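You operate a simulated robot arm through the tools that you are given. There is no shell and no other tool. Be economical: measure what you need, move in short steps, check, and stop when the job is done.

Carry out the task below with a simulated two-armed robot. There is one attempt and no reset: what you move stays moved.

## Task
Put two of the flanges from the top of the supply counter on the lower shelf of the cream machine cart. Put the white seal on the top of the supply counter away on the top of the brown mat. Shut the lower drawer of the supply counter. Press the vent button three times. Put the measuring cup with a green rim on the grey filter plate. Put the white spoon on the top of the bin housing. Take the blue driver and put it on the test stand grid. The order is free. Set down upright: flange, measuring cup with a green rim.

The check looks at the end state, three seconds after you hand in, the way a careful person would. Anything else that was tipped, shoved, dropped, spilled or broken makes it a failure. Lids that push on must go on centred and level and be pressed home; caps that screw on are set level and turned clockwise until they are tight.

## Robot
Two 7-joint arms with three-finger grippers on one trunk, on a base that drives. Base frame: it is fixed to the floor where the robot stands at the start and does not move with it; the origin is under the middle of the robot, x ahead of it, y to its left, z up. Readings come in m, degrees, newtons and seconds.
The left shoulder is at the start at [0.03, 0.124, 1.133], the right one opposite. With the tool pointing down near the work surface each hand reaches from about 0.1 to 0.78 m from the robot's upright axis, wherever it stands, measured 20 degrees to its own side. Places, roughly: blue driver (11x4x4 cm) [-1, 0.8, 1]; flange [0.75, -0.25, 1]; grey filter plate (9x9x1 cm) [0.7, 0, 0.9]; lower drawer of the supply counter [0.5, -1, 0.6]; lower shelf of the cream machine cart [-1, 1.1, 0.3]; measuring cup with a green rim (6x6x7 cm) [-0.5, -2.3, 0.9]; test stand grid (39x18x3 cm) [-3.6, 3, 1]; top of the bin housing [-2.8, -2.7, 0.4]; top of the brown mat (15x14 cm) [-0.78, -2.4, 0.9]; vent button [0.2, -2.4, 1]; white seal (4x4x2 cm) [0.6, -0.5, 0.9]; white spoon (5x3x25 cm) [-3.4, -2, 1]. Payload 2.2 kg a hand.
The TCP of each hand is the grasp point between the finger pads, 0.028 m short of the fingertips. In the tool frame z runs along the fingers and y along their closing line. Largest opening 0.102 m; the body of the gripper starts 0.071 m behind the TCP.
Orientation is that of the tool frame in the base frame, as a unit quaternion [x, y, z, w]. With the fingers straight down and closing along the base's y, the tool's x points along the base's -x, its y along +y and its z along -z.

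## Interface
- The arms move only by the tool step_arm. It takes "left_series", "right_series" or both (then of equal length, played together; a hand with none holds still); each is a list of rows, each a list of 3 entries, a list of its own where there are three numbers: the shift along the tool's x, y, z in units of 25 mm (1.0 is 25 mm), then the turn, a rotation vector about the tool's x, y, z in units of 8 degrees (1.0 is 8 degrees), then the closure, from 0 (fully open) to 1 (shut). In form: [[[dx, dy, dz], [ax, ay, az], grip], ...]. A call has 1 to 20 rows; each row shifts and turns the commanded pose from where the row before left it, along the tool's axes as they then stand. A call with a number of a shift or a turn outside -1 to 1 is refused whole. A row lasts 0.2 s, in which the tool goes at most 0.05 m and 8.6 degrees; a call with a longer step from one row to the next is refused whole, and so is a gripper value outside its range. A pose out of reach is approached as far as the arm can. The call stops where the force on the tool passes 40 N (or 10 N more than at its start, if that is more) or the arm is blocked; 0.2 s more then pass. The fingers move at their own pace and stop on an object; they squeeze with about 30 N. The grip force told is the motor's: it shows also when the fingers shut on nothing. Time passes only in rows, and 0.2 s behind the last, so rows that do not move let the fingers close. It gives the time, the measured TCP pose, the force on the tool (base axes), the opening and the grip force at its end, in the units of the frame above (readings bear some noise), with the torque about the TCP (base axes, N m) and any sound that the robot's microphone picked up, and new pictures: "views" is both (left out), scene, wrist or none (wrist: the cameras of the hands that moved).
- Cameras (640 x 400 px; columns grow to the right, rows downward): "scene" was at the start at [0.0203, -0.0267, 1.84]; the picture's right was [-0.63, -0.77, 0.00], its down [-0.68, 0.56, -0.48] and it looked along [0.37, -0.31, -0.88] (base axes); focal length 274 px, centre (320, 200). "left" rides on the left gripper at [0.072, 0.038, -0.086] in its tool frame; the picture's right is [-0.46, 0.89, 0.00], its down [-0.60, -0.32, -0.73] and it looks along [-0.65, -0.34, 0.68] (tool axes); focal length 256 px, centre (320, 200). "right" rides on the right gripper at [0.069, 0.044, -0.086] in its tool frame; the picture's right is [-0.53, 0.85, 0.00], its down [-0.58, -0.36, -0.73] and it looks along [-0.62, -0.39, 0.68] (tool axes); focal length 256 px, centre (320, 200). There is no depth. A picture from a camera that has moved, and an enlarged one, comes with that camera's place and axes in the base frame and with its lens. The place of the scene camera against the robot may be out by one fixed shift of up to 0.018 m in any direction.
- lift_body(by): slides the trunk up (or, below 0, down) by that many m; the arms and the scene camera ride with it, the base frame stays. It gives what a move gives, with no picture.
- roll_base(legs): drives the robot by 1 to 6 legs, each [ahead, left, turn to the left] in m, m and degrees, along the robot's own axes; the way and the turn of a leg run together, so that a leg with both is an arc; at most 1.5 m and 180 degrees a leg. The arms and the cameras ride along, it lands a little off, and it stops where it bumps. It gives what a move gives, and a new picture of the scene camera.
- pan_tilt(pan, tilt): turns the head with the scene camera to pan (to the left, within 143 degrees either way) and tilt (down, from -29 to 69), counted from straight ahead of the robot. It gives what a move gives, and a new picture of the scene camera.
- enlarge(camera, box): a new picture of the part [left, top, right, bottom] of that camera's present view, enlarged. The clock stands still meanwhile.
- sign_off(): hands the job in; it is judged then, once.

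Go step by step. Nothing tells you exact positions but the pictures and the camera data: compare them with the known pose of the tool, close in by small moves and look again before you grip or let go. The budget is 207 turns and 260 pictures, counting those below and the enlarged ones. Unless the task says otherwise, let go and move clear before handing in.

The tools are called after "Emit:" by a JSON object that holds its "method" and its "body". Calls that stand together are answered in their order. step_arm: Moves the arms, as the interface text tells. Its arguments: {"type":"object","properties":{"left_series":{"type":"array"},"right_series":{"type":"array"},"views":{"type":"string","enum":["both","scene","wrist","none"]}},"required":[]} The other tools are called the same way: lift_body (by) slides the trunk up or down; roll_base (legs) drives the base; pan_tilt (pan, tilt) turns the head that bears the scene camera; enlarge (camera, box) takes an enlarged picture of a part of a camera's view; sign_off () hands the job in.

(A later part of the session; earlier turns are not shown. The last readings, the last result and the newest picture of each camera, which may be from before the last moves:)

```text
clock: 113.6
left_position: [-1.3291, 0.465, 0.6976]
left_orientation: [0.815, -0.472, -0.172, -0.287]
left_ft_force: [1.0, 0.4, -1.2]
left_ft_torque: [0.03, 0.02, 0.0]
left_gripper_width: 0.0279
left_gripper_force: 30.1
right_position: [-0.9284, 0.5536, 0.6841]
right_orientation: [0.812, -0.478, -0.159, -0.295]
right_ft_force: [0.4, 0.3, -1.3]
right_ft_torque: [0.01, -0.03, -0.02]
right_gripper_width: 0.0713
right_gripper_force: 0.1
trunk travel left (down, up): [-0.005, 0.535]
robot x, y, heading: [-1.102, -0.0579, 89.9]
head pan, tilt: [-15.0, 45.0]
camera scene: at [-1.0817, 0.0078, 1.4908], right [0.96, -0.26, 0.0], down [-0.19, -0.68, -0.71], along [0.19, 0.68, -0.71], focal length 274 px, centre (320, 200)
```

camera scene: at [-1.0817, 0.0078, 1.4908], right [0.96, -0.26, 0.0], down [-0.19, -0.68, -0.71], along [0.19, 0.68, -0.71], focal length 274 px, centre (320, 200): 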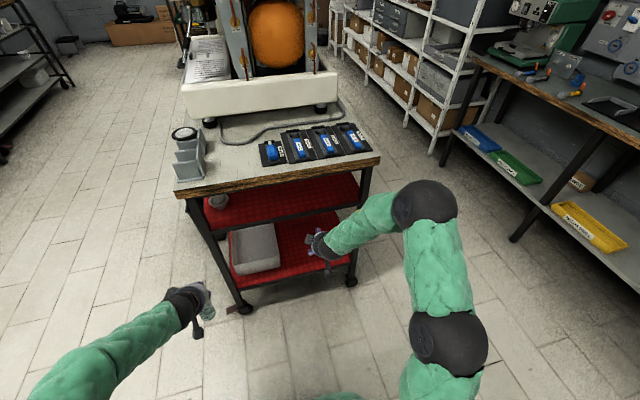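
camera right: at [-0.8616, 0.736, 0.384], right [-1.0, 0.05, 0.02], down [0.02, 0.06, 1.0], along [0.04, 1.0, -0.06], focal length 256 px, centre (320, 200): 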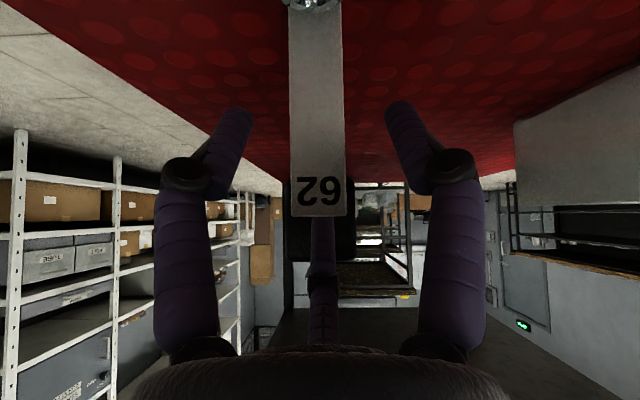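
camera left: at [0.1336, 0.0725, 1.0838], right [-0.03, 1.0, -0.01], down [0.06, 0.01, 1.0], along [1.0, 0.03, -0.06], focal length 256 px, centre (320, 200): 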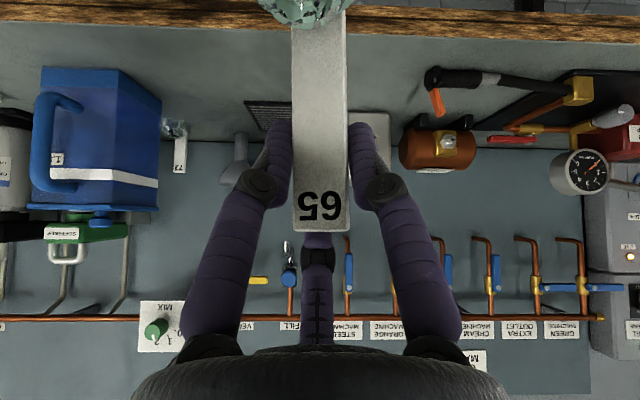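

Flange 62 stands on the shelf. I strafe right so the left hand faces the free spot at x≈−0.965, then lower it outside the opening.

Emit:
{"method": "roll_base", "body": {"legs": [[0, -0.365, 0], [0.12, 0, 0]]}}

Emit:
{"method": "step_arm", "body": {"left_series": [[[0.554, 0.32, 0.77], [0, 0, 0], 1], [[0.554, 0.32, 0.77], [0, 0, 0], 1], [[0.554, 0.32, 0.77], [0, 0, 0], 1], [[0.554, 0.32, 0.77], [0, 0, 0], 1], [[0.554, 0.32, 0.77], [0, 0, 0], 1], [[0.554, 0.32, 0.77], [0, 0, 0], 1], [[0.554, 0.32, 0.77], [0, 0, 0], 1], [[0.554, 0.32, 0.77], [0, 0, 0], 1]], "views": "both"}}

```text
clock: 116.8
left_position: [-0.9608, 0.5816, 0.697]
left_orientation: [0.817, -0.469, -0.175, -0.287]
left_ft_force: [-0.5, -0.3, -1.4]
left_ft_torque: [0.0, -0.02, 0.0]
left_gripper_width: 0.028
left_gripper_force: 30.0
right_position: [-0.5611, 0.6745, 0.6844]
right_orientation: [0.815, -0.473, -0.16, -0.294]
right_ft_force: [-0.5, 0.5, -0.3]
right_ft_torque: [-0.03, -0.01, -0.02]
right_gripper_width: 0.0714
right_gripper_force: 0.2
trunk travel left (down, up): [-0.005, 0.535]
robot x, y, heading: [-0.7276, 0.0612, 90.3]
head pan, tilt: [-15.0, 45.0]
camera scene: at [-0.7086, 0.1271, 1.4908], right [0.97, -0.25, 0.0], down [-0.18, -0.68, -0.71], along [0.18, 0.68, -0.71], focal length 274 px, centre (320, 200)
```

scene: 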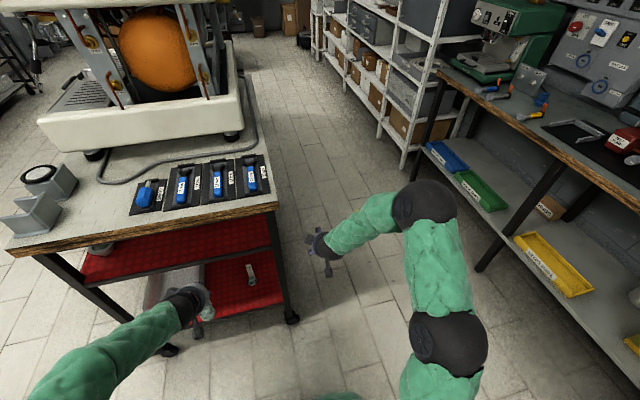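

```text
clock: 118.6
left_position: [-0.9384, 0.5884, 0.5074]
left_orientation: [0.82, -0.467, -0.176, -0.28]
left_ft_force: [-0.1, 0.8, -2.3]
left_ft_torque: [-0.01, 0.0, -0.02]
left_gripper_width: 0.0281
left_gripper_force: 30.0
left hand out of reach, approached as far as the arm can: row 6, 7, 8
right_position: [-0.5612, 0.6749, 0.6837]
right_orientation: [0.814, -0.474, -0.161, -0.294]
right_ft_force: [0.9, -0.1, -1.1]
right_ft_torque: [0.02, -0.03, 0.0]
right_gripper_width: 0.0713
right_gripper_force: 0.1
trunk travel left (down, up): [-0.005, 0.535]
robot x, y, heading: [-0.7266, 0.065, 90.4]
head pan, tilt: [-15.0, 45.0]
camera scene: at [-0.7085, 0.1265, 1.4908], right [0.97, -0.25, 0.0], down [-0.18, -0.68, -0.71], along [0.18, 0.68, -0.71], focal length 274 px, centre (320, 200)
camera left: at [-0.9335, 0.4707, 0.5222], right [-1.0, -0.05, -0.01], down [-0.01, 0.07, 1.0], along [-0.05, 1.0, -0.07], focal length 256 px, centre (320, 200)
```

scene: 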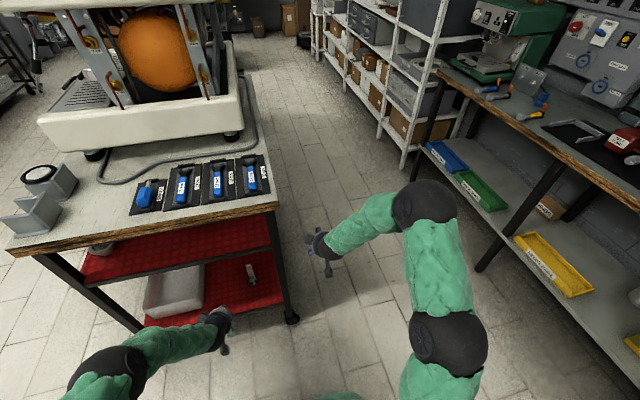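
left: 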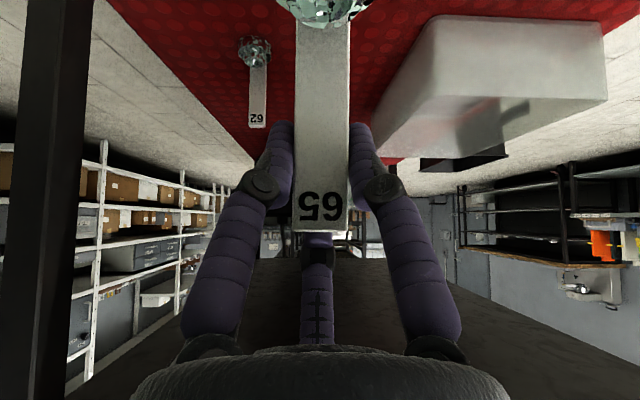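

Flange 62 is visible on the shelf to the left of view and the box to the right; the gap in between is right ahead. I go forward into the opening.

Emit:
{"method": "step_arm", "body": {"left_series": [[[-0.667, -0.385, 0.64], [0, 0, 0], 1], [[-0.667, -0.385, 0.64], [0, 0, 0], 1], [[-0.667, -0.385, 0.64], [0, 0, 0], 1], [[-0.667, -0.385, 0.64], [0, 0, 0], 1], [[-0.667, -0.385, 0.64], [0, 0, 0], 1], [[-0.667, -0.385, 0.64], [0, 0, 0], 1], [[-0.667, -0.385, 0.64], [0, 0, 0], 1], [[-0.667, -0.385, 0.64], [0, 0, 0], 1], [[-0.667, -0.385, 0.64], [0, 0, 0], 1], [[0.554, 0.32, 0.77], [0, 0, 0], 1], [[0.554, 0.32, 0.77], [0, 0, 0], 1]], "views": "both"}}

```text
clock: 121.0
left_position: [-0.9433, 0.8148, 0.4564]
left_orientation: [0.817, -0.468, -0.177, -0.288]
left_ft_force: [-0.3, 0.4, -1.1]
left_ft_torque: [-0.06, 0.01, 0.04]
left_gripper_width: 0.028
left_gripper_force: 30.0
right_position: [-0.5596, 0.6763, 0.6834]
right_orientation: [0.815, -0.473, -0.161, -0.294]
right_ft_force: [0.6, 0.2, 0.1]
right_ft_torque: [-0.01, -0.07, 0.0]
right_gripper_width: 0.0714
right_gripper_force: 0.0
trunk travel left (down, up): [-0.005, 0.535]
robot x, y, heading: [-0.7309, 0.0614, 90.5]
head pan, tilt: [-15.0, 45.0]
camera scene: at [-0.7087, 0.1283, 1.4908], right [0.97, -0.25, 0.0], down [-0.18, -0.68, -0.71], along [0.18, 0.68, -0.71], focal length 274 px, centre (320, 200)
camera left: at [-0.9391, 0.6968, 0.4711], right [-1.0, -0.04, -0.01], down [-0.01, 0.06, 1.0], along [-0.04, 1.0, -0.06], focal length 256 px, centre (320, 200)
```

scene: 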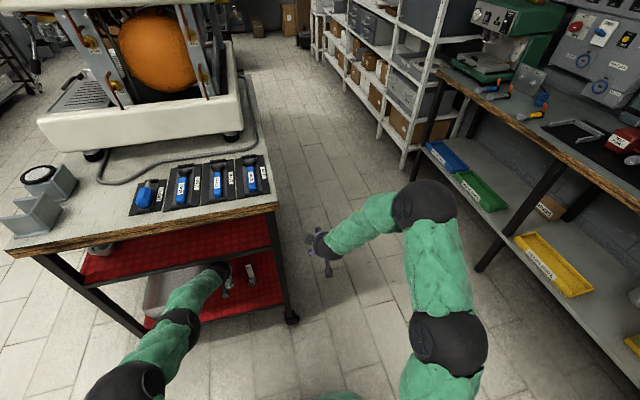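
left: 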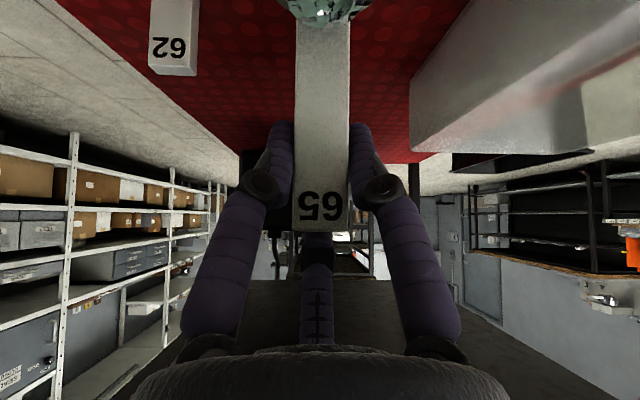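

I shift left 2.5 cm for clearance from flange 62 and lower to just above the shelf.

Emit:
{"method": "step_arm", "body": {"left_series": [[[-0.52, 0.86, 0], [0, 0, 0], 1], [[0.554, 0.32, 0.77], [0, 0, 0], 1], [[0.554, 0.32, 0.77], [0, 0, 0], 1], [[0.554, 0.32, 0.77], [0, 0, 0], 1], [[0, 0, 0], [0, 0, 0], 1]], "views": "wrist"}}

```text
clock: 122.2
left_position: [-0.9669, 0.8112, 0.3782]
left_orientation: [0.817, -0.469, -0.175, -0.287]
left_ft_force: [0.0, 0.7, -1.2]
left_ft_torque: [0.03, -0.01, 0.0]
left_gripper_width: 0.028
left_gripper_force: 30.7
right_position: [-0.5598, 0.6749, 0.6829]
right_orientation: [0.814, -0.474, -0.161, -0.294]
right_ft_force: [0.0, -0.1, 0.3]
right_ft_torque: [-0.01, 0.0, 0.01]
right_gripper_width: 0.0715
right_gripper_force: 0.1
trunk travel left (down, up): [-0.005, 0.535]
robot x, y, heading: [-0.7267, 0.0621, 90.3]
head pan, tilt: [-15.0, 45.0]
camera left: at [-0.9634, 0.6923, 0.3934], right [-1.0, -0.04, -0.01], down [-0.02, 0.07, 1.0], along [-0.04, 1.0, -0.07], focal length 256 px, centre (320, 200)
```

left: 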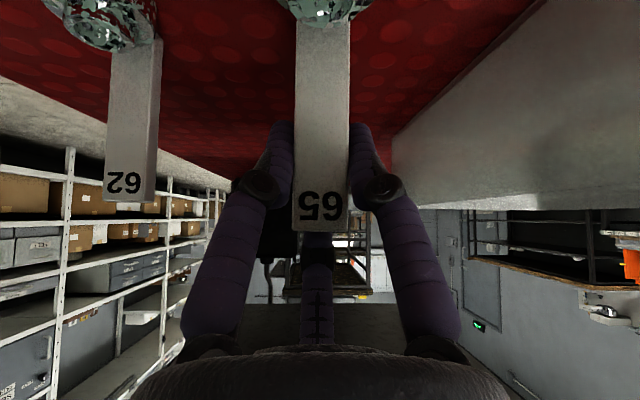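

I go 5 cm deeper so the ring is well on the shelf, then lower the last centimetre.

Emit:
{"method": "step_arm", "body": {"left_series": [[[-0.667, -0.385, 0.64], [0, 0, 0], 1], [[-0.667, -0.385, 0.64], [0, 0, 0], 1], [[0.17, 0.1, 0.23], [0, 0, 0], 1], [[0.11, 0.064, 0.154], [0, 0, 0], 1], [[0, 0, 0], [0, 0, 0], 1]], "views": "wrist"}}

```text
clock: 123.4
left_position: [-0.9636, 0.8566, 0.3706]
left_orientation: [0.817, -0.469, -0.174, -0.287]
left_ft_force: [0.2, -0.4, -1.6]
left_ft_torque: [0.01, -0.01, -0.01]
left_gripper_width: 0.0277
left_gripper_force: 30.1
left hand out of reach, approached as far as the arm can: row 3
right_position: [-0.5608, 0.6762, 0.6835]
right_orientation: [0.815, -0.474, -0.161, -0.293]
right_ft_force: [-0.1, 0.3, 0.5]
right_ft_torque: [0.04, 0.02, 0.01]
right_gripper_width: 0.0713
right_gripper_force: 0.1
trunk travel left (down, up): [-0.005, 0.535]
robot x, y, heading: [-0.7284, 0.0611, 90.2]
head pan, tilt: [-15.0, 45.0]
camera left: at [-0.9604, 0.7387, 0.386], right [-1.0, -0.04, -0.01], down [-0.02, 0.07, 1.0], along [-0.04, 1.0, -0.07], focal length 256 px, centre (320, 200)
```

left: 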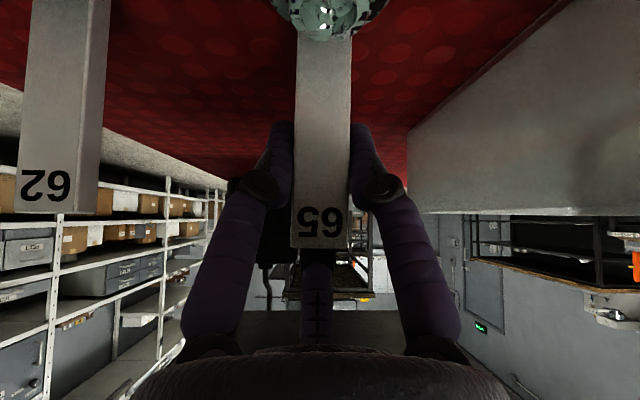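

The tag slid up a bit in the grip, meaning the flange is resting on the shelf. I release.

Emit:
{"method": "step_arm", "body": {"left_series": [[[0, 0, 0], [0, 0, 0], 0.8], [[0, 0, 0], [0, 0, 0], 0.6], [[0, 0, 0], [0, 0, 0], 0.4], [[0, 0, 0], [0, 0, 0], 0.35]], "views": "wrist"}}

```text
clock: 124.4
left_position: [-0.9641, 0.8575, 0.3704]
left_orientation: [0.817, -0.469, -0.175, -0.287]
left_ft_force: [0.7, 0.0, 0.4]
left_ft_torque: [0.02, 0.0, 0.04]
left_gripper_width: 0.0666
left_gripper_force: 0.1
right_position: [-0.5607, 0.6758, 0.6831]
right_orientation: [0.814, -0.475, -0.16, -0.295]
right_ft_force: [0.4, 0.3, -0.7]
right_ft_torque: [0.02, 0.01, 0.0]
right_gripper_width: 0.0715
right_gripper_force: 0.1
trunk travel left (down, up): [-0.005, 0.535]
robot x, y, heading: [-0.7305, 0.0654, 90.3]
head pan, tilt: [-15.0, 45.0]
camera left: at [-0.9604, 0.7388, 0.3862], right [-1.0, -0.04, -0.01], down [-0.02, 0.07, 1.0], along [-0.04, 1.0, -0.07], focal length 256 px, centre (320, 200)
```

left: 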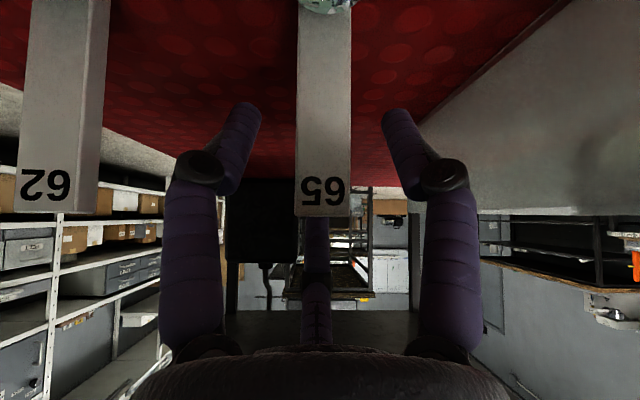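

Both flanges stand upright on the lower shelf. I withdraw the left hand along its axis and back the base off.

Emit:
{"method": "step_arm", "body": {"left_series": [[[0, 0, -1], [0, 0, 0], 0.35], [[0, 0, -1], [0, 0, 0], 0.35], [[0, 0, -1], [0, 0, 0], 0.35], [[0, 0, -1], [0, 0, 0], 0.35]], "views": "none"}}

Emit:
{"method": "roll_base", "body": {"legs": [[-0.13, 0, 0]]}}

Emit:
{"method": "enlarge", "body": {"camera": "scene", "box": [120, 200, 320, 340]}}

```text
clock: 125.4
left_position: [-0.9686, 0.8169, 0.4473]
left_orientation: [0.816, -0.467, -0.178, -0.29]
left_ft_force: [-0.7, 0.3, 2.2]
left_ft_torque: [-0.16, -0.05, -0.05]
left_gripper_width: 0.0665
left_gripper_force: 0.2
left hand out of reach, approached as far as the arm can: row 1
right_position: [-0.5608, 0.6741, 0.6854]
right_orientation: [0.814, -0.474, -0.16, -0.295]
right_ft_force: [-0.8, -0.6, -0.1]
right_ft_torque: [-0.03, -0.02, 0.0]
right_gripper_width: 0.0716
right_gripper_force: 0.0
trunk travel left (down, up): [-0.005, 0.535]
robot x, y, heading: [-0.7302, 0.0639, 90.2]
head pan, tilt: [-15.0, 45.0]
```

```text
clock: 126.7
left_position: [-0.9657, 0.6844, 0.4413]
left_orientation: [0.818, -0.468, -0.174, -0.287]
left_ft_force: [1.0, -0.9, -0.6]
left_ft_torque: [-0.05, 0.0, 0.01]
left_gripper_width: 0.0664
left_gripper_force: 0.0
right_position: [-0.5614, 0.5478, 0.6842]
right_orientation: [0.815, -0.473, -0.161, -0.294]
right_ft_force: [0.2, 0.1, 0.7]
right_ft_torque: [0.02, 0.0, 0.04]
right_gripper_width: 0.0715
right_gripper_force: 0.1
trunk travel left (down, up): [-0.005, 0.535]
robot x, y, heading: [-0.7284, -0.0622, 90.3]
head pan, tilt: [-15.0, 45.0]
camera scene: at [-0.7078, -0.0017, 1.4909], right [0.97, -0.25, 0.0], down [-0.18, -0.68, -0.71], along [0.18, 0.68, -0.71], focal length 274 px, centre (320, 200)
```

scene: 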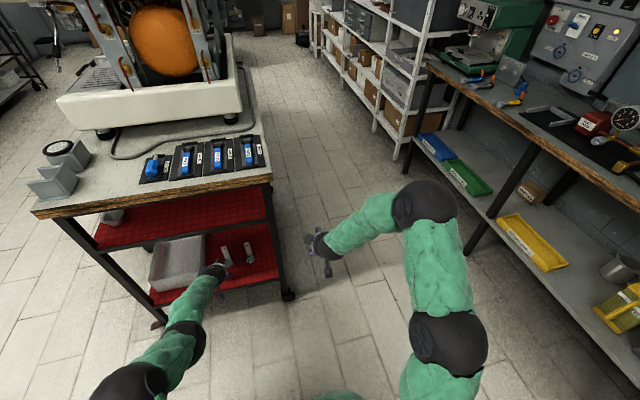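

```text
2.86 times, centred on (220, 270) of scene
camera zoom: at [-0.7078, -0.0017, 1.4909], right [0.97, -0.25, 0.0], down [-0.18, -0.68, -0.71], along [0.18, 0.68, -0.71], focal length 782 px, centre (606, 0)
```

zoom: 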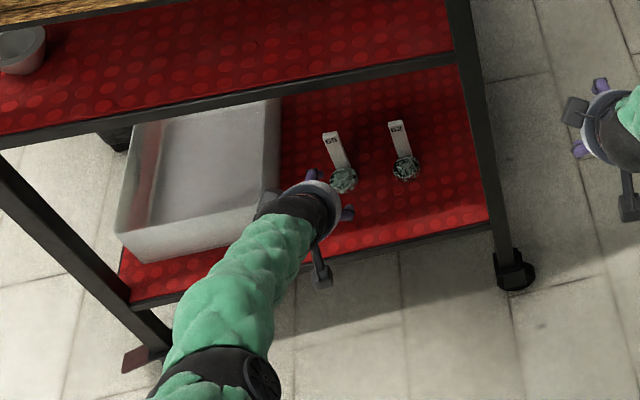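

Both flanges done. Next, the blue driver on the cart top; I take a closer look.

Emit:
{"method": "enlarge", "body": {"camera": "scene", "box": [20, 120, 290, 220]}}

Emit:
{"method": "step_arm", "body": {"left_series": [[[0.667, 0.385, -0.64], [0, 0, 0], 0.35], [[0.667, 0.385, -0.64], [0, 0, 0], 0.35], [[0.667, 0.385, -0.64], [0, 0, 0], 0.35], [[-0.554, -0.32, -0.77], [0, 0, 0], 0.3], [[-0.554, -0.32, -0.77], [0, 0, 0], 0.3], [[-0.554, -0.32, -0.77], [0, 0, 0], 0.3], [[-0.554, -0.32, -0.77], [0, 0, 0], 0.3], [[-0.554, -0.32, -0.77], [0, 0, 0], 0.3], [[-0.554, -0.32, -0.77], [0, 0, 0], 0.3], [[-0.554, -0.32, -0.77], [0, 0, 0], 0.3], [[-0.554, -0.32, -0.77], [0, 0, 0], 0.3], [[-0.554, -0.32, -0.77], [0, 0, 0], 0.3]], "views": "none"}}

Emit:
{"method": "lift_body", "body": {"by": 0.45}}

```text
2.37 times, centred on (155, 170) of scene
camera zoom: at [-0.7078, -0.0017, 1.4909], right [0.97, -0.25, 0.0], down [-0.18, -0.68, -0.71], along [0.18, 0.68, -0.71], focal length 649 px, centre (711, 271)
```

zoom: 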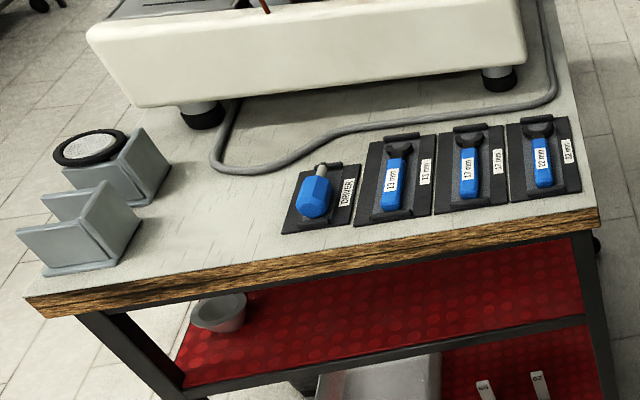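

```text
clock: 129.3
left_position: [-0.96, 0.6121, 0.6706]
left_orientation: [0.818, -0.468, -0.175, -0.287]
left_ft_force: [0.2, -0.4, -0.3]
left_ft_torque: [-0.01, -0.03, 0.02]
left_gripper_width: 0.0712
left_gripper_force: 0.1
right_position: [-0.5599, 0.5481, 0.6841]
right_orientation: [0.815, -0.473, -0.161, -0.294]
right_ft_force: [0.2, -0.2, 0.7]
right_ft_torque: [0.02, 0.02, 0.02]
right_gripper_width: 0.0713
right_gripper_force: 0.1
trunk travel left (down, up): [-0.005, 0.535]
robot x, y, heading: [-0.7275, -0.0651, 90.5]
head pan, tilt: [-15.0, 45.0]
```

```text
refused: 0.45 is not a number from -0.4 to 0.4
```

The leftmost tool in the tray labelled DRIVER is the blue driver, at about [−1.04, 0.785, 0.95]. I raise the trunk and turn the left hand back to vertical.

Emit:
{"method": "lift_body", "body": {"by": 0.39}}

Emit:
{"method": "step_arm", "body": {"left_series": [[[0, 0, 0], [-0.5, 0.866, 0], 0.3], [[0, 0, 0], [-0.5, 0.866, 0], 0.3], [[0, 0, 0], [-0.5, 0.866, 0], 0.3], [[0, 0, 0], [-0.5, 0.866, 0], 0.3], [[0, 0, 0], [-0.45, 0.78, 0], 0.3], [[0, 0, 0], [0, 0, 0.95], 0.3], [[0, 0, 0], [0, 0, 0.95], 0.3], [[0, 0, 0], [0, 0, 0.95], 0.3], [[0, 0, 0], [0, 0, 0.9], 0.3], [[0, 0, -1], [0, 0, 0], 0.3], [[0, 0, -1], [0, 0, 0], 0.3], [[0, 0, -1], [0, 0, 0], 0.3]], "right_series": [[[0, 0, 0], [-0.5, 0.866, 0], 0.3], [[0, 0, 0], [-0.5, 0.866, 0], 0.3], [[0, 0, 0], [-0.5, 0.866, 0], 0.3], [[0, 0, 0], [-0.5, 0.866, 0], 0.3], [[0, 0, 0], [-0.45, 0.78, 0], 0.3], [[0, 0, 0], [0, 0, 0.95], 0.3], [[0, 0, 0], [0, 0, 0.95], 0.3], [[0, 0, 0], [0, 0, 0.95], 0.3], [[0, 0, 0], [0, 0, 0.9], 0.3], [[0, 0, -1], [0, 0, 0], 0.3], [[0, 0, -1], [0, 0, 0], 0.3], [[0, 0, -1], [0, 0, 0], 0.3]], "views": "both"}}

```text
clock: 133.0
left_position: [-0.9605, 0.6134, 1.0584]
left_orientation: [0.818, -0.468, -0.175, -0.286]
left_ft_force: [0.3, 0.2, -0.2]
left_ft_torque: [0.04, 0.03, 0.02]
left_gripper_width: 0.0715
left_gripper_force: 0.1
right_position: [-0.56, 0.5479, 1.0748]
right_orientation: [0.815, -0.473, -0.16, -0.294]
right_ft_force: [-0.4, 0.5, 0.9]
right_ft_torque: [-0.02, -0.02, 0.02]
right_gripper_width: 0.0716
right_gripper_force: 0.1
trunk travel left (down, up): [-0.395, 0.145]
robot x, y, heading: [-0.7309, -0.0654, 90.3]
head pan, tilt: [-15.0, 45.0]
```

```text
clock: 135.6
left_position: [-0.9585, 0.6105, 1.1347]
left_orientation: [0.711, -0.703, -0.004, 0.005]
left_ft_force: [0.7, -0.4, 0.5]
left_ft_torque: [0.0, 0.01, -0.04]
left_gripper_width: 0.0715
left_gripper_force: 0.0
right_position: [-0.5604, 0.5482, 1.1514]
right_orientation: [-0.703, 0.711, -0.005, 0.006]
right_ft_force: [0.0, 0.5, 0.5]
right_ft_torque: [0.03, 0.0, 0.03]
right_gripper_width: 0.0717
right_gripper_force: 0.0
trunk travel left (down, up): [-0.395, 0.145]
robot x, y, heading: [-0.7302, -0.0662, 90.6]
head pan, tilt: [-15.0, 45.0]
camera scene: at [-0.7077, -0.0025, 1.8809], right [0.97, -0.25, 0.0], down [-0.18, -0.68, -0.71], along [0.18, 0.68, -0.71], focal length 274 px, centre (320, 200)
camera right: at [-0.606, 0.4806, 1.2349], right [-0.84, 0.54, -0.01], down [0.36, 0.57, 0.74], along [0.41, 0.61, -0.68], focal length 256 px, centre (320, 200)
camera left: at [-0.9953, 0.537, 1.2212], right [-0.89, 0.45, 0.01], down [0.32, 0.61, 0.73], along [0.32, 0.65, -0.69], focal length 256 px, centre (320, 200)
```

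scene: 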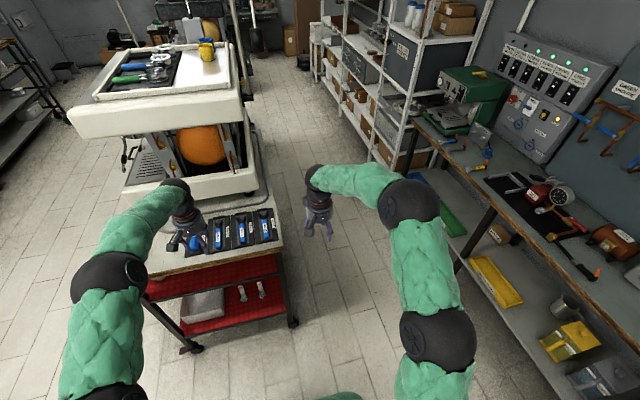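
right: 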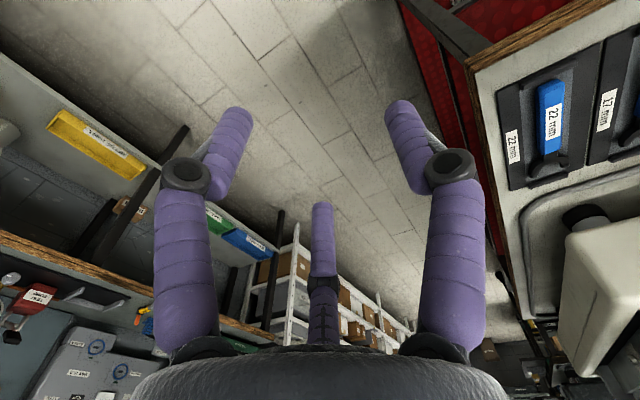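
left: 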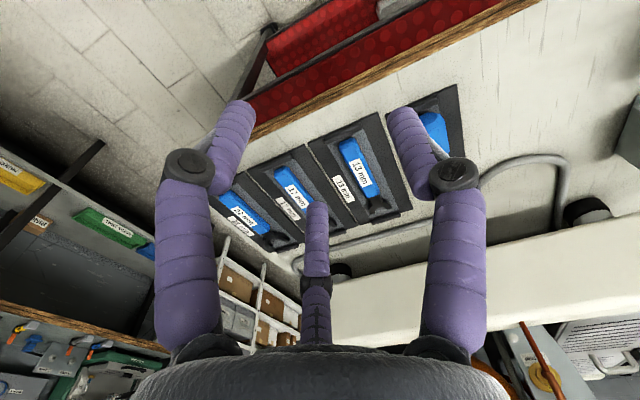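

I move the left hand over the driver and look.

Emit:
{"method": "step_arm", "body": {"left_series": [[[-0.8, 0.7, 0], [0, 0, 0], 0.3], [[-0.8, 0.7, 0], [0, 0, 0], 0.3], [[-0.8, 0.7, 0], [0, 0, 0], 0.3], [[-0.8, 0.7, 0], [0, 0, 0], 0.3], [[-0.8, 0.7, 0.5], [0, 0, 0], 0.3], [[-0.5, 0, 0.8], [0, 0, 0], 0.3]], "views": "both"}}

Emit:
{"method": "enlarge", "body": {"camera": "left", "box": [180, 0, 460, 220]}}

```text
clock: 137.0
left_position: [-1.0294, 0.6787, 1.1108]
left_orientation: [0.711, -0.703, -0.005, 0.005]
left_ft_force: [0.0, -0.5, -0.4]
left_ft_torque: [-0.03, -0.03, 0.01]
left_gripper_width: 0.0713
left_gripper_force: 0.1
left hand out of reach, approached as far as the arm can: row 4, 5, 6
right_position: [-0.5593, 0.5496, 1.1503]
right_orientation: [-0.704, 0.71, -0.004, 0.005]
right_ft_force: [0.6, 0.1, 0.4]
right_ft_torque: [-0.03, 0.02, 0.02]
right_gripper_width: 0.0712
right_gripper_force: 0.0
trunk travel left (down, up): [-0.395, 0.145]
robot x, y, heading: [-0.7245, -0.0645, 90.6]
head pan, tilt: [-15.0, 45.0]
camera scene: at [-0.7072, -0.001, 1.8808], right [0.97, -0.25, 0.0], down [-0.18, -0.68, -0.71], along [0.18, 0.68, -0.71], focal length 274 px, centre (320, 200)
camera left: at [-1.0662, 0.6059, 1.1972], right [-0.89, 0.45, 0.01], down [0.32, 0.61, 0.73], along [0.32, 0.65, -0.69], focal length 256 px, centre (320, 200)
```

scene: 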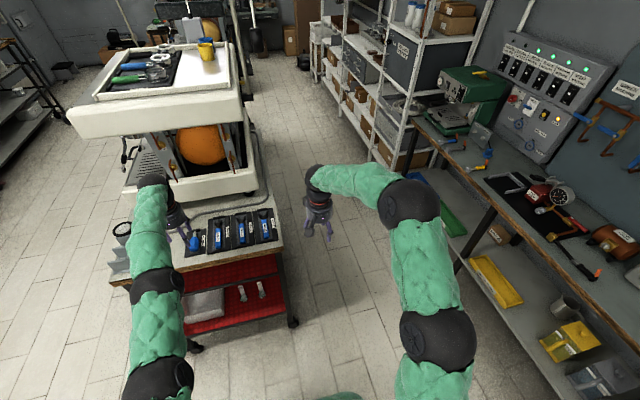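
left: 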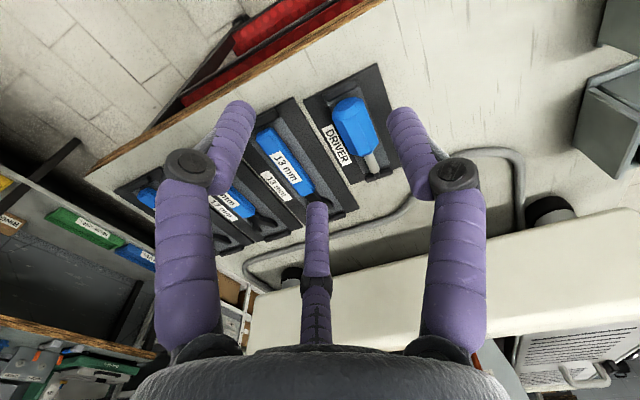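

```text
1.82 times, centred on (320, 110) of left
camera zoom: at [-1.0662, 0.6059, 1.1972], right [-0.89, 0.45, 0.01], down [0.32, 0.61, 0.73], along [0.32, 0.65, -0.69], focal length 465 px, centre (320, 364)
```

zoom: 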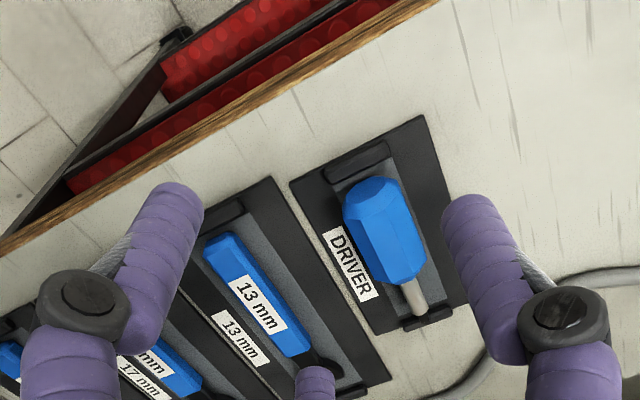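

The driver handle is at about [−1.038, 0.752]. I move the base 7 cm forward and descend toward it.

Emit:
{"method": "roll_base", "body": {"legs": [[0.075, 0, 0]]}}

Emit:
{"method": "step_arm", "body": {"left_series": [[[0, 0.3, 1], [0, 0, 0], 0.15], [[0, 0, 1], [0, 0, 0], 0.15], [[0, 0, 1], [0, 0, 0], 0.15]], "views": "both"}}

Emit:
{"method": "enlarge", "body": {"camera": "left", "box": [180, 0, 460, 220]}}

```text
clock: 138.1
left_position: [-1.0319, 0.7541, 1.1082]
left_orientation: [0.713, -0.701, -0.003, 0.004]
left_ft_force: [0.6, 1.2, -0.1]
left_ft_torque: [-0.03, 0.01, 0.01]
left_gripper_width: 0.0713
left_gripper_force: 0.0
right_position: [-0.5632, 0.6246, 1.1483]
right_orientation: [-0.705, 0.709, -0.006, 0.005]
right_ft_force: [-0.2, 1.0, -0.4]
right_ft_torque: [0.0, 0.03, -0.02]
right_gripper_width: 0.0712
right_gripper_force: 0.1
trunk travel left (down, up): [-0.395, 0.145]
robot x, y, heading: [-0.7302, 0.0062, 90.5]
head pan, tilt: [-15.0, 45.0]
camera scene: at [-0.7086, 0.0742, 1.8807], right [0.97, -0.25, 0.0], down [-0.18, -0.69, -0.71], along [0.18, 0.68, -0.71], focal length 274 px, centre (320, 200)
```

scene: 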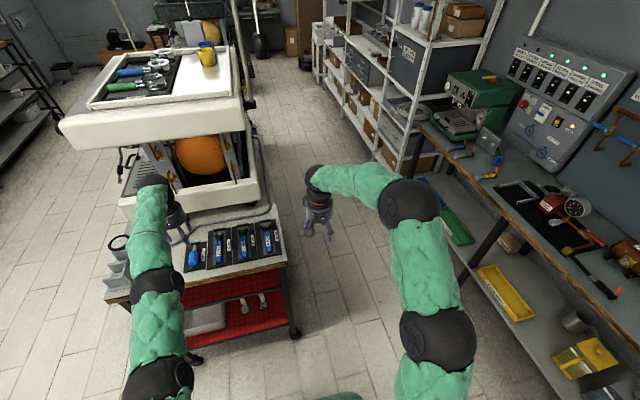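

```text
clock: 138.9
left_position: [-1.041, 0.7484, 1.0378]
left_orientation: [0.713, -0.701, -0.005, 0.004]
left_ft_force: [-0.5, 0.6, 0.6]
left_ft_torque: [0.0, -0.05, 0.0]
left_gripper_width: 0.0863
left_gripper_force: 0.0
right_position: [-0.5629, 0.6214, 1.1501]
right_orientation: [-0.705, 0.709, -0.005, 0.005]
right_ft_force: [-0.4, 0.6, -0.1]
right_ft_torque: [0.01, -0.04, 0.0]
right_gripper_width: 0.0717
right_gripper_force: 0.1
trunk travel left (down, up): [-0.395, 0.145]
robot x, y, heading: [-0.7297, 0.0031, 90.7]
head pan, tilt: [-15.0, 45.0]
camera scene: at [-0.7088, 0.0711, 1.8808], right [0.97, -0.25, 0.0], down [-0.18, -0.68, -0.71], along [0.18, 0.68, -0.71], focal length 274 px, centre (320, 200)
camera left: at [-1.078, 0.6753, 1.1244], right [-0.89, 0.45, 0.01], down [0.32, 0.61, 0.73], along [0.32, 0.65, -0.69], focal length 256 px, centre (320, 200)
```

scene: 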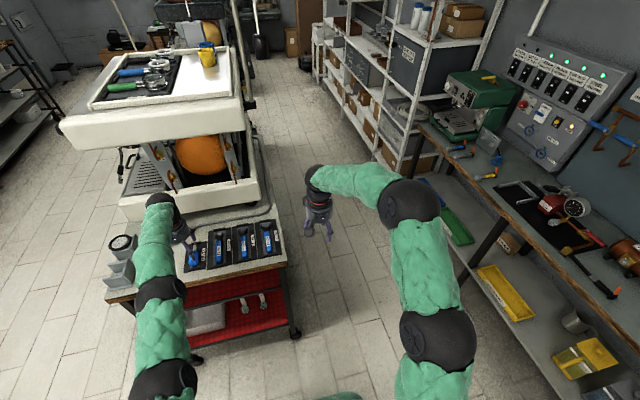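
left: 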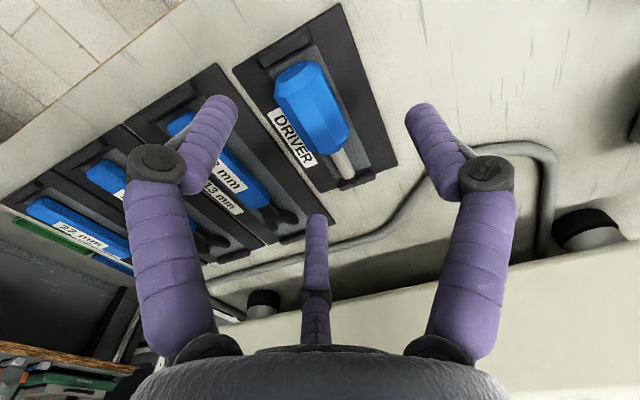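

```text
1.82 times, centred on (320, 110) of left
camera zoom: at [-1.078, 0.6753, 1.1244], right [-0.89, 0.45, 0.01], down [0.32, 0.61, 0.73], along [0.32, 0.65, -0.69], focal length 465 px, centre (320, 364)
```

zoom: 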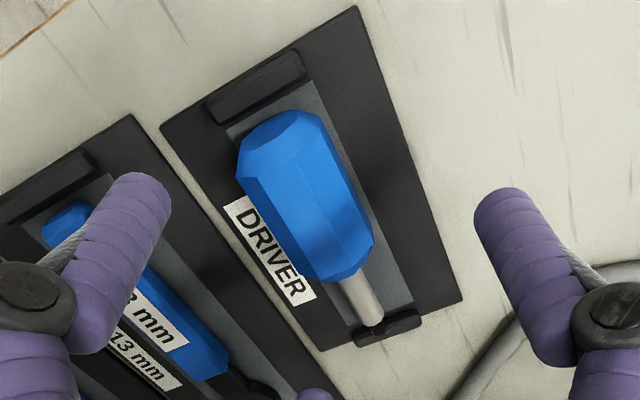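

I offset the hand 17 mm to the right so that all fingers clear the handle, open fully, and lower.

Emit:
{"method": "step_arm", "body": {"left_series": [[[0, -0.68, 0], [0, 0, 0], 0], [[0, 0, 0.8], [0, 0, 0], 0], [[0, 0, 0.8], [0, 0, 0], 0], [[0, 0, 0.6], [0, 0, 0], 0], [[0, 0, 0.5], [0, 0, 0], 0]], "views": "wrist"}}

Emit:
{"method": "enlarge", "body": {"camera": "scene", "box": [150, 190, 290, 290]}}

```text
clock: 140.1
left_position: [-1.0231, 0.7436, 0.969]
left_orientation: [0.712, -0.702, -0.004, 0.004]
left_ft_force: [0.1, -0.1, -0.8]
left_ft_torque: [-0.02, 0.02, 0.03]
left_gripper_width: 0.1018
left_gripper_force: 0.1
left hand out of reach, approached as far as the arm can: row 4
right_position: [-0.5629, 0.6228, 1.1493]
right_orientation: [-0.705, 0.71, -0.004, 0.005]
right_ft_force: [0.2, -0.4, 0.0]
right_ft_torque: [0.01, 0.03, 0.01]
right_gripper_width: 0.0712
right_gripper_force: 0.0
trunk travel left (down, up): [-0.395, 0.145]
robot x, y, heading: [-0.7287, 0.0063, 90.3]
head pan, tilt: [-15.0, 45.0]
camera left: at [-1.0604, 0.671, 1.0554], right [-0.89, 0.45, 0.01], down [0.32, 0.61, 0.73], along [0.32, 0.65, -0.69], focal length 256 px, centre (320, 200)
```

left: 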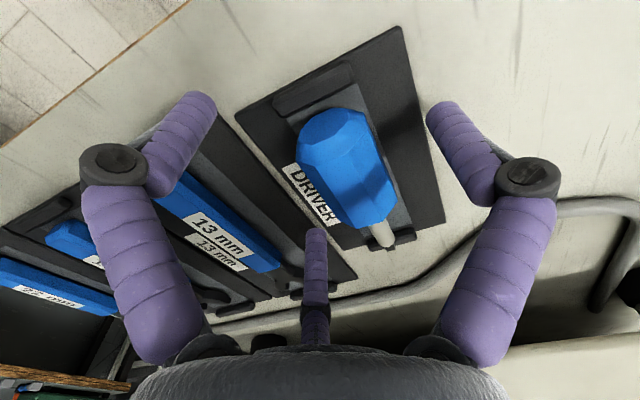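

```text
4.00 times, centred on (220, 240) of scene
camera zoom: at [-0.7089, 0.0716, 1.8808], right [0.97, -0.25, 0.0], down [-0.18, -0.69, -0.71], along [0.18, 0.68, -0.71], focal length 1095 px, centre (720, 40)
```

zoom: 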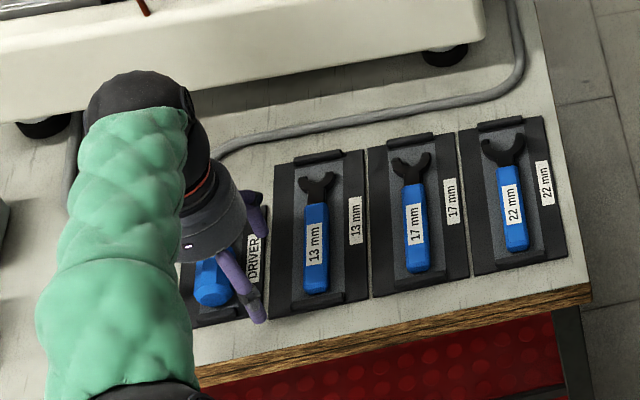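

The handle lies between the fingers, about 2 cm below the grasp point. I go a little further forward and down, then close.

Emit:
{"method": "step_arm", "body": {"left_series": [[[-0.45, 0, 0.3], [0, 0, 0], 0], [[0, 0, 0.3], [0, 0, 0], 0], [[0, 0, 0], [0, 0, 0], 0]], "views": "none"}}

```text
clock: 140.9
left_position: [-1.0236, 0.7425, 0.9609]
left_orientation: [0.712, -0.702, -0.004, 0.005]
left_ft_force: [-0.8, 0.1, -0.4]
left_ft_torque: [0.0, 0.03, 0.01]
left_gripper_width: 0.1019
left_gripper_force: 0.0
left hand out of reach, approached as far as the arm can: row 1
right_position: [-0.5633, 0.6226, 1.1488]
right_orientation: [-0.705, 0.709, -0.005, 0.005]
right_ft_force: [0.6, 0.4, 0.3]
right_ft_torque: [-0.02, 0.01, -0.03]
right_gripper_width: 0.0713
right_gripper_force: 0.0
trunk travel left (down, up): [-0.395, 0.145]
robot x, y, heading: [-0.7278, 0.0095, 90.6]
head pan, tilt: [-15.0, 45.0]
```

Forward reach is at its limit, but the handle is well within the fingers. I lower slightly and close.

Emit:
{"method": "step_arm", "body": {"left_series": [[[0, 0, 0.2], [0, 0, 0], 0], [[0, 0, 0], [0, 0, 0], 0.3], [[0, 0, 0], [0, 0, 0], 0.6], [[0, 0, 0], [0, 0, 0], 1], [[0, 0, 0], [0, 0, 0], 1], [[0, 0, 0], [0, 0, 0], 1]], "views": "wrist"}}

```text
clock: 142.3
left_position: [-1.0242, 0.7415, 0.9625]
left_orientation: [0.713, -0.701, -0.007, 0.002]
left_ft_force: [5.5, -2.7, 33.1]
left_ft_torque: [0.68, -1.12, -0.22]
left_gripper_width: 0.0926
left_gripper_force: 30.0
right_position: [-0.561, 0.62, 1.1519]
right_orientation: [-0.704, 0.71, -0.004, 0.005]
right_ft_force: [0.8, 0.2, 0.5]
right_ft_torque: [0.04, -0.04, -0.02]
right_gripper_width: 0.0714
right_gripper_force: 0.0
trunk travel left (down, up): [-0.395, 0.145]
robot x, y, heading: [-0.7314, 0.0088, 90.5]
head pan, tilt: [-15.0, 45.0]
camera left: at [-1.0596, 0.6673, 1.0483], right [-0.89, 0.45, 0.02], down [0.32, 0.6, 0.73], along [0.32, 0.66, -0.68], focal length 256 px, centre (320, 200)
```

left: 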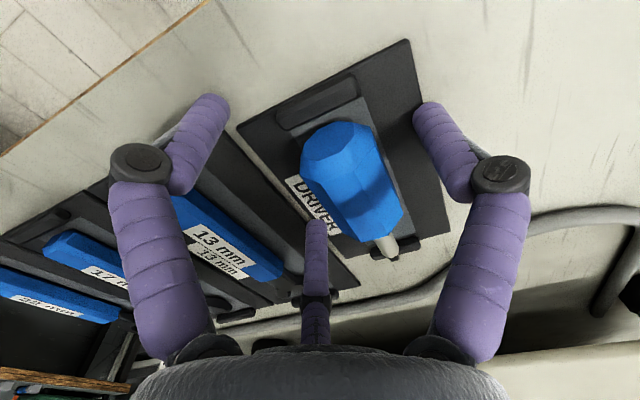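

The fingertips are pressing on the tray edge. I open, rise 12 mm, and close again.

Emit:
{"method": "step_arm", "body": {"left_series": [[[0, 0, -0.2], [0, 0, 0], 0.0], [[0, 0, -0.5], [0, 0, 0], 0], [[0, 0, 0], [0, 0, 0], 0.3], [[0, 0, 0], [0, 0, 0], 0.6], [[0, 0, 0], [0, 0, 0], 1], [[0, 0, 0], [0, 0, 0], 1], [[0, 0, 0], [0, 0, 0], 1]], "views": "wrist"}}

```text
clock: 143.9
left_position: [-1.0239, 0.7449, 0.9729]
left_orientation: [0.712, -0.702, -0.004, 0.005]
left_ft_force: [-1.3, -1.6, 0.7]
left_ft_torque: [-0.09, 0.02, -0.03]
left_gripper_width: 0.0418
left_gripper_force: 30.1
right_position: [-0.5622, 0.6225, 1.1505]
right_orientation: [-0.704, 0.71, -0.005, 0.005]
right_ft_force: [-0.2, 0.3, 0.0]
right_ft_torque: [-0.02, -0.02, 0.03]
right_gripper_width: 0.0715
right_gripper_force: 0.1
trunk travel left (down, up): [-0.395, 0.145]
robot x, y, heading: [-0.7284, 0.0082, 90.5]
head pan, tilt: [-15.0, 45.0]
camera left: at [-1.0605, 0.6709, 1.0595], right [-0.89, 0.45, 0.01], down [0.32, 0.61, 0.73], along [0.32, 0.65, -0.69], focal length 256 px, centre (320, 200)
```

left: 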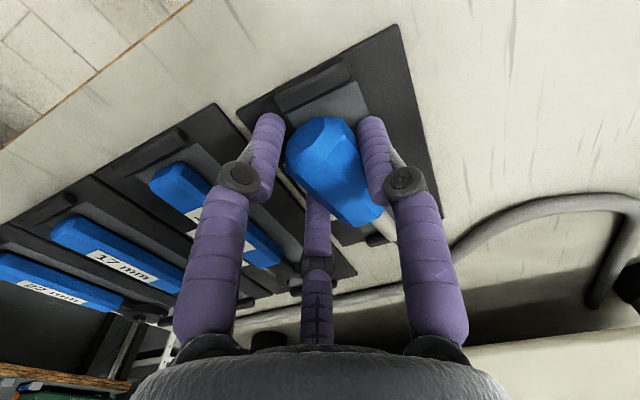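

Gripped at 42 mm. I lift straight up and check.

Emit:
{"method": "step_arm", "body": {"left_series": [[[0, 0, -0.8], [0, 0, 0], 1], [[0, 0, -0.8], [0, 0, 0], 1], [[0, 0, -0.8], [0, 0, 0], 1], [[0, 0, -0.8], [0, 0, 0], 1], [[0, 0, -0.8], [0, 0, 0], 1], [[0.5, 0, -0.8], [0, 0, 0], 1], [[1, 0, 0], [0, 0, 0], 1], [[1, 0, 0], [0, 0, 0], 1], [[1, 0, 0], [0, 0, 0], 1]], "views": "both"}}

Emit:
{"method": "enlarge", "body": {"camera": "scene", "box": [130, 170, 290, 290]}}

```text
clock: 145.9
left_position: [-1.019, 0.6555, 1.0925]
left_orientation: [0.712, -0.702, -0.004, 0.004]
left_ft_force: [-0.3, -0.2, -0.6]
left_ft_torque: [0.0, 0.02, 0.03]
left_gripper_width: 0.0416
left_gripper_force: 29.6
right_position: [-0.5623, 0.6218, 1.1504]
right_orientation: [-0.705, 0.709, -0.004, 0.005]
right_ft_force: [0.1, -0.9, 0.4]
right_ft_torque: [0.02, -0.02, 0.01]
right_gripper_width: 0.0713
right_gripper_force: 0.1
trunk travel left (down, up): [-0.395, 0.145]
robot x, y, heading: [-0.7284, 0.0084, 90.6]
head pan, tilt: [-15.0, 45.0]
camera scene: at [-0.7087, 0.0705, 1.8809], right [0.97, -0.25, 0.0], down [-0.18, -0.68, -0.71], along [0.18, 0.69, -0.71], focal length 274 px, centre (320, 200)
camera left: at [-1.0562, 0.5815, 1.1788], right [-0.89, 0.45, 0.01], down [0.32, 0.61, 0.73], along [0.32, 0.65, -0.69], focal length 256 px, centre (320, 200)
```

scene: 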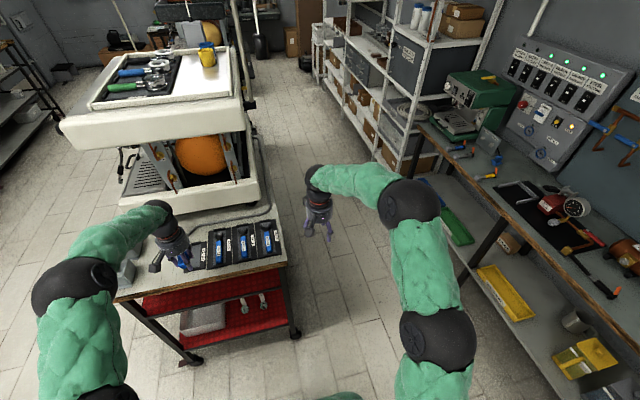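
left: 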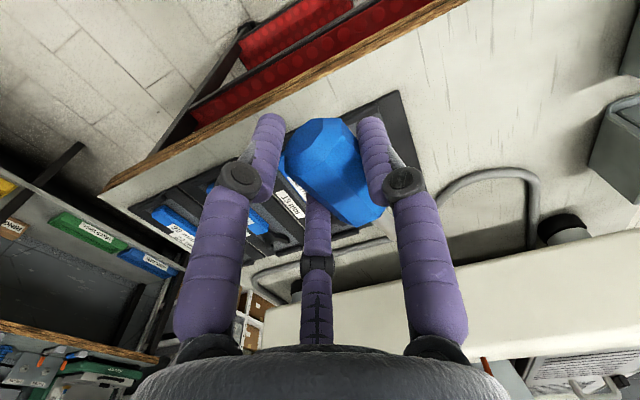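

```text
3.33 times, centred on (210, 230) of scene
camera zoom: at [-0.7087, 0.0705, 1.8809], right [0.97, -0.25, 0.0], down [-0.18, -0.68, -0.71], along [0.18, 0.69, -0.71], focal length 912 px, centre (687, 100)
```

zoom: 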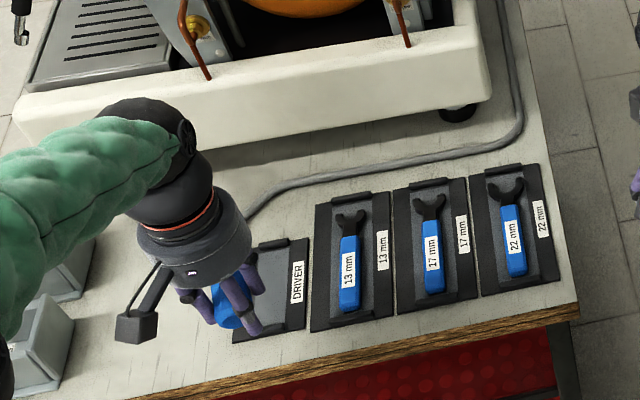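

The driver is held and the tray stayed in place. I strafe left past the cart into the open floor and look toward the test stand.

Emit:
{"method": "roll_base", "body": {"legs": [[-0.05, 0, 0], [0, 1.4, 0]]}}

Emit:
{"method": "pan_tilt", "body": {"pan": 35, "tilt": 20}}

```text
clock: 153.3
left_position: [-2.3728, 0.6317, 1.0909]
left_orientation: [-0.696, 0.718, 0.004, -0.004]
left_ft_force: [0.4, 0.0, -0.7]
left_ft_torque: [-0.03, -0.07, 0.01]
left_gripper_width: 0.0403
left_gripper_force: 29.9
right_position: [-1.9194, 0.5787, 1.1495]
right_orientation: [-0.688, 0.725, -0.005, 0.004]
right_ft_force: [0.9, -0.9, 0.1]
right_ft_torque: [-0.03, -0.02, 0.01]
right_gripper_width: 0.0712
right_gripper_force: 0.1
trunk travel left (down, up): [-0.395, 0.145]
robot x, y, heading: [-2.1119, -0.0293, 88.0]
head pan, tilt: [-15.0, 45.0]
camera scene: at [-2.0894, 0.0345, 1.8808], right [0.96, -0.29, 0.0], down [-0.21, -0.68, -0.71], along [0.21, 0.68, -0.71], focal length 274 px, centre (320, 200)
```

scene: 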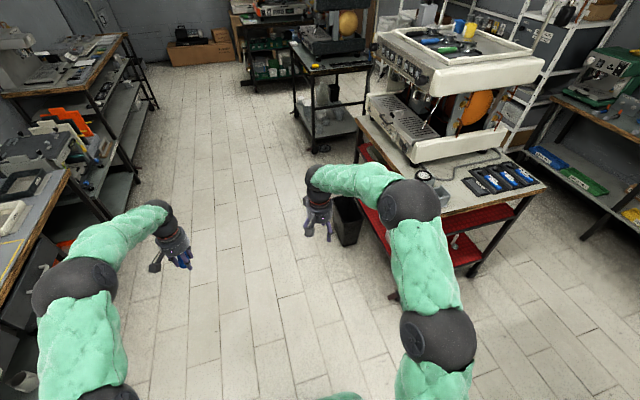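

```text
clock: 154.5
left_position: [-2.3731, 0.632, 1.0913]
left_orientation: [-0.697, 0.717, 0.004, -0.004]
left_ft_force: [-0.4, -0.4, -1.5]
left_ft_torque: [0.01, 0.01, 0.0]
left_gripper_width: 0.0397
left_gripper_force: 30.0
right_position: [-1.9191, 0.5772, 1.1491]
right_orientation: [-0.689, 0.725, -0.006, 0.004]
right_ft_force: [0.5, -1.0, 0.5]
right_ft_torque: [0.0, 0.02, 0.01]
right_gripper_width: 0.0711
right_gripper_force: 0.0
trunk travel left (down, up): [-0.395, 0.145]
robot x, y, heading: [-2.111, -0.0281, 87.9]
head pan, tilt: [35.0, 20.0]
camera scene: at [-2.1634, 0.0348, 1.9194], right [0.84, 0.55, 0.0], down [0.19, -0.29, -0.94], along [-0.51, 0.79, -0.34], focal length 274 px, centre (320, 200)
```

scene: 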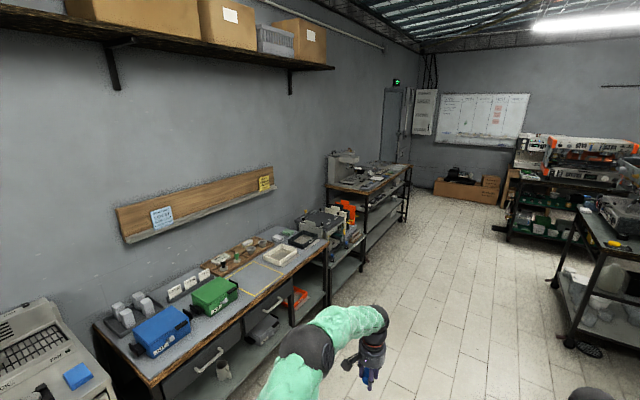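

I see the test stand bench in the far left corner. I drive forward along the aisle.

Emit:
{"method": "roll_base", "body": {"legs": [[1.4, 0, 2], [1.3, 0, 0]]}}

Emit:
{"method": "pan_tilt", "body": {"pan": 75, "tilt": 30}}

```text
clock: 167.8
left_position: [-2.3817, 3.3672, 1.091]
left_orientation: [0.708, -0.706, -0.004, 0.004]
left_ft_force: [-0.1, -0.9, -1.2]
left_ft_torque: [-0.02, 0.0, 0.0]
left_gripper_width: 0.039
left_gripper_force: 29.5
right_position: [-1.9245, 3.3267, 1.1498]
right_orientation: [-0.7, 0.714, -0.005, 0.004]
right_ft_force: [-0.1, -0.2, 0.1]
right_ft_torque: [-0.01, 0.0, 0.0]
right_gripper_width: 0.0715
right_gripper_force: 0.0
trunk travel left (down, up): [-0.395, 0.145]
robot x, y, heading: [-2.0992, 2.716, 90.1]
head pan, tilt: [35.0, 20.0]
camera scene: at [-2.1516, 2.7759, 1.9195], right [0.82, 0.57, 0.0], down [0.2, -0.28, -0.94], along [-0.54, 0.77, -0.34], focal length 274 px, centre (320, 200)
```

scene: 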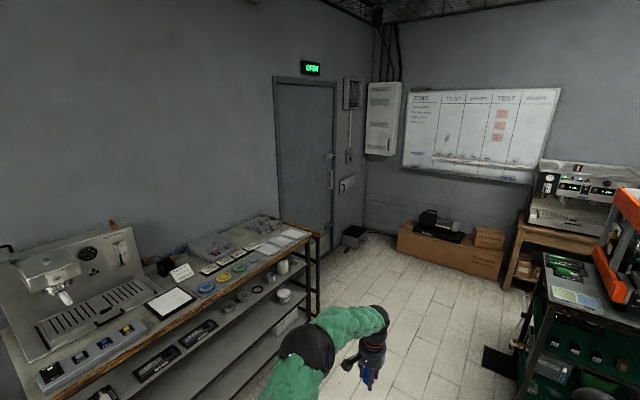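

```text
clock: 168.8
left_position: [-2.3818, 3.3656, 1.0912]
left_orientation: [0.709, -0.706, -0.003, 0.005]
left_ft_force: [0.1, 0.1, -1.0]
left_ft_torque: [-0.01, 0.0, -0.02]
left_gripper_width: 0.0385
left_gripper_force: 30.3
right_position: [-1.9257, 3.3275, 1.1512]
right_orientation: [-0.701, 0.714, -0.006, 0.004]
right_ft_force: [0.4, -0.1, -0.1]
right_ft_torque: [-0.02, 0.0, -0.01]
right_gripper_width: 0.0712
right_gripper_force: 0.0
trunk travel left (down, up): [-0.395, 0.145]
robot x, y, heading: [-2.0942, 2.7156, 90.1]
head pan, tilt: [75.0, 30.0]
camera scene: at [-2.1856, 2.723, 1.9035], right [0.26, 0.97, 0.0], down [0.48, -0.13, -0.87], along [-0.84, 0.23, -0.5], focal length 274 px, centre (320, 200)
```

scene: 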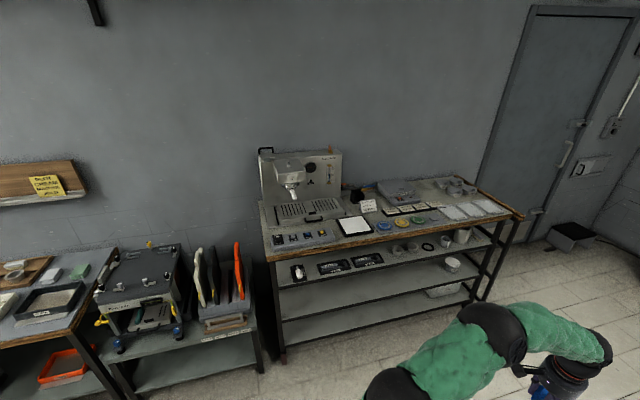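

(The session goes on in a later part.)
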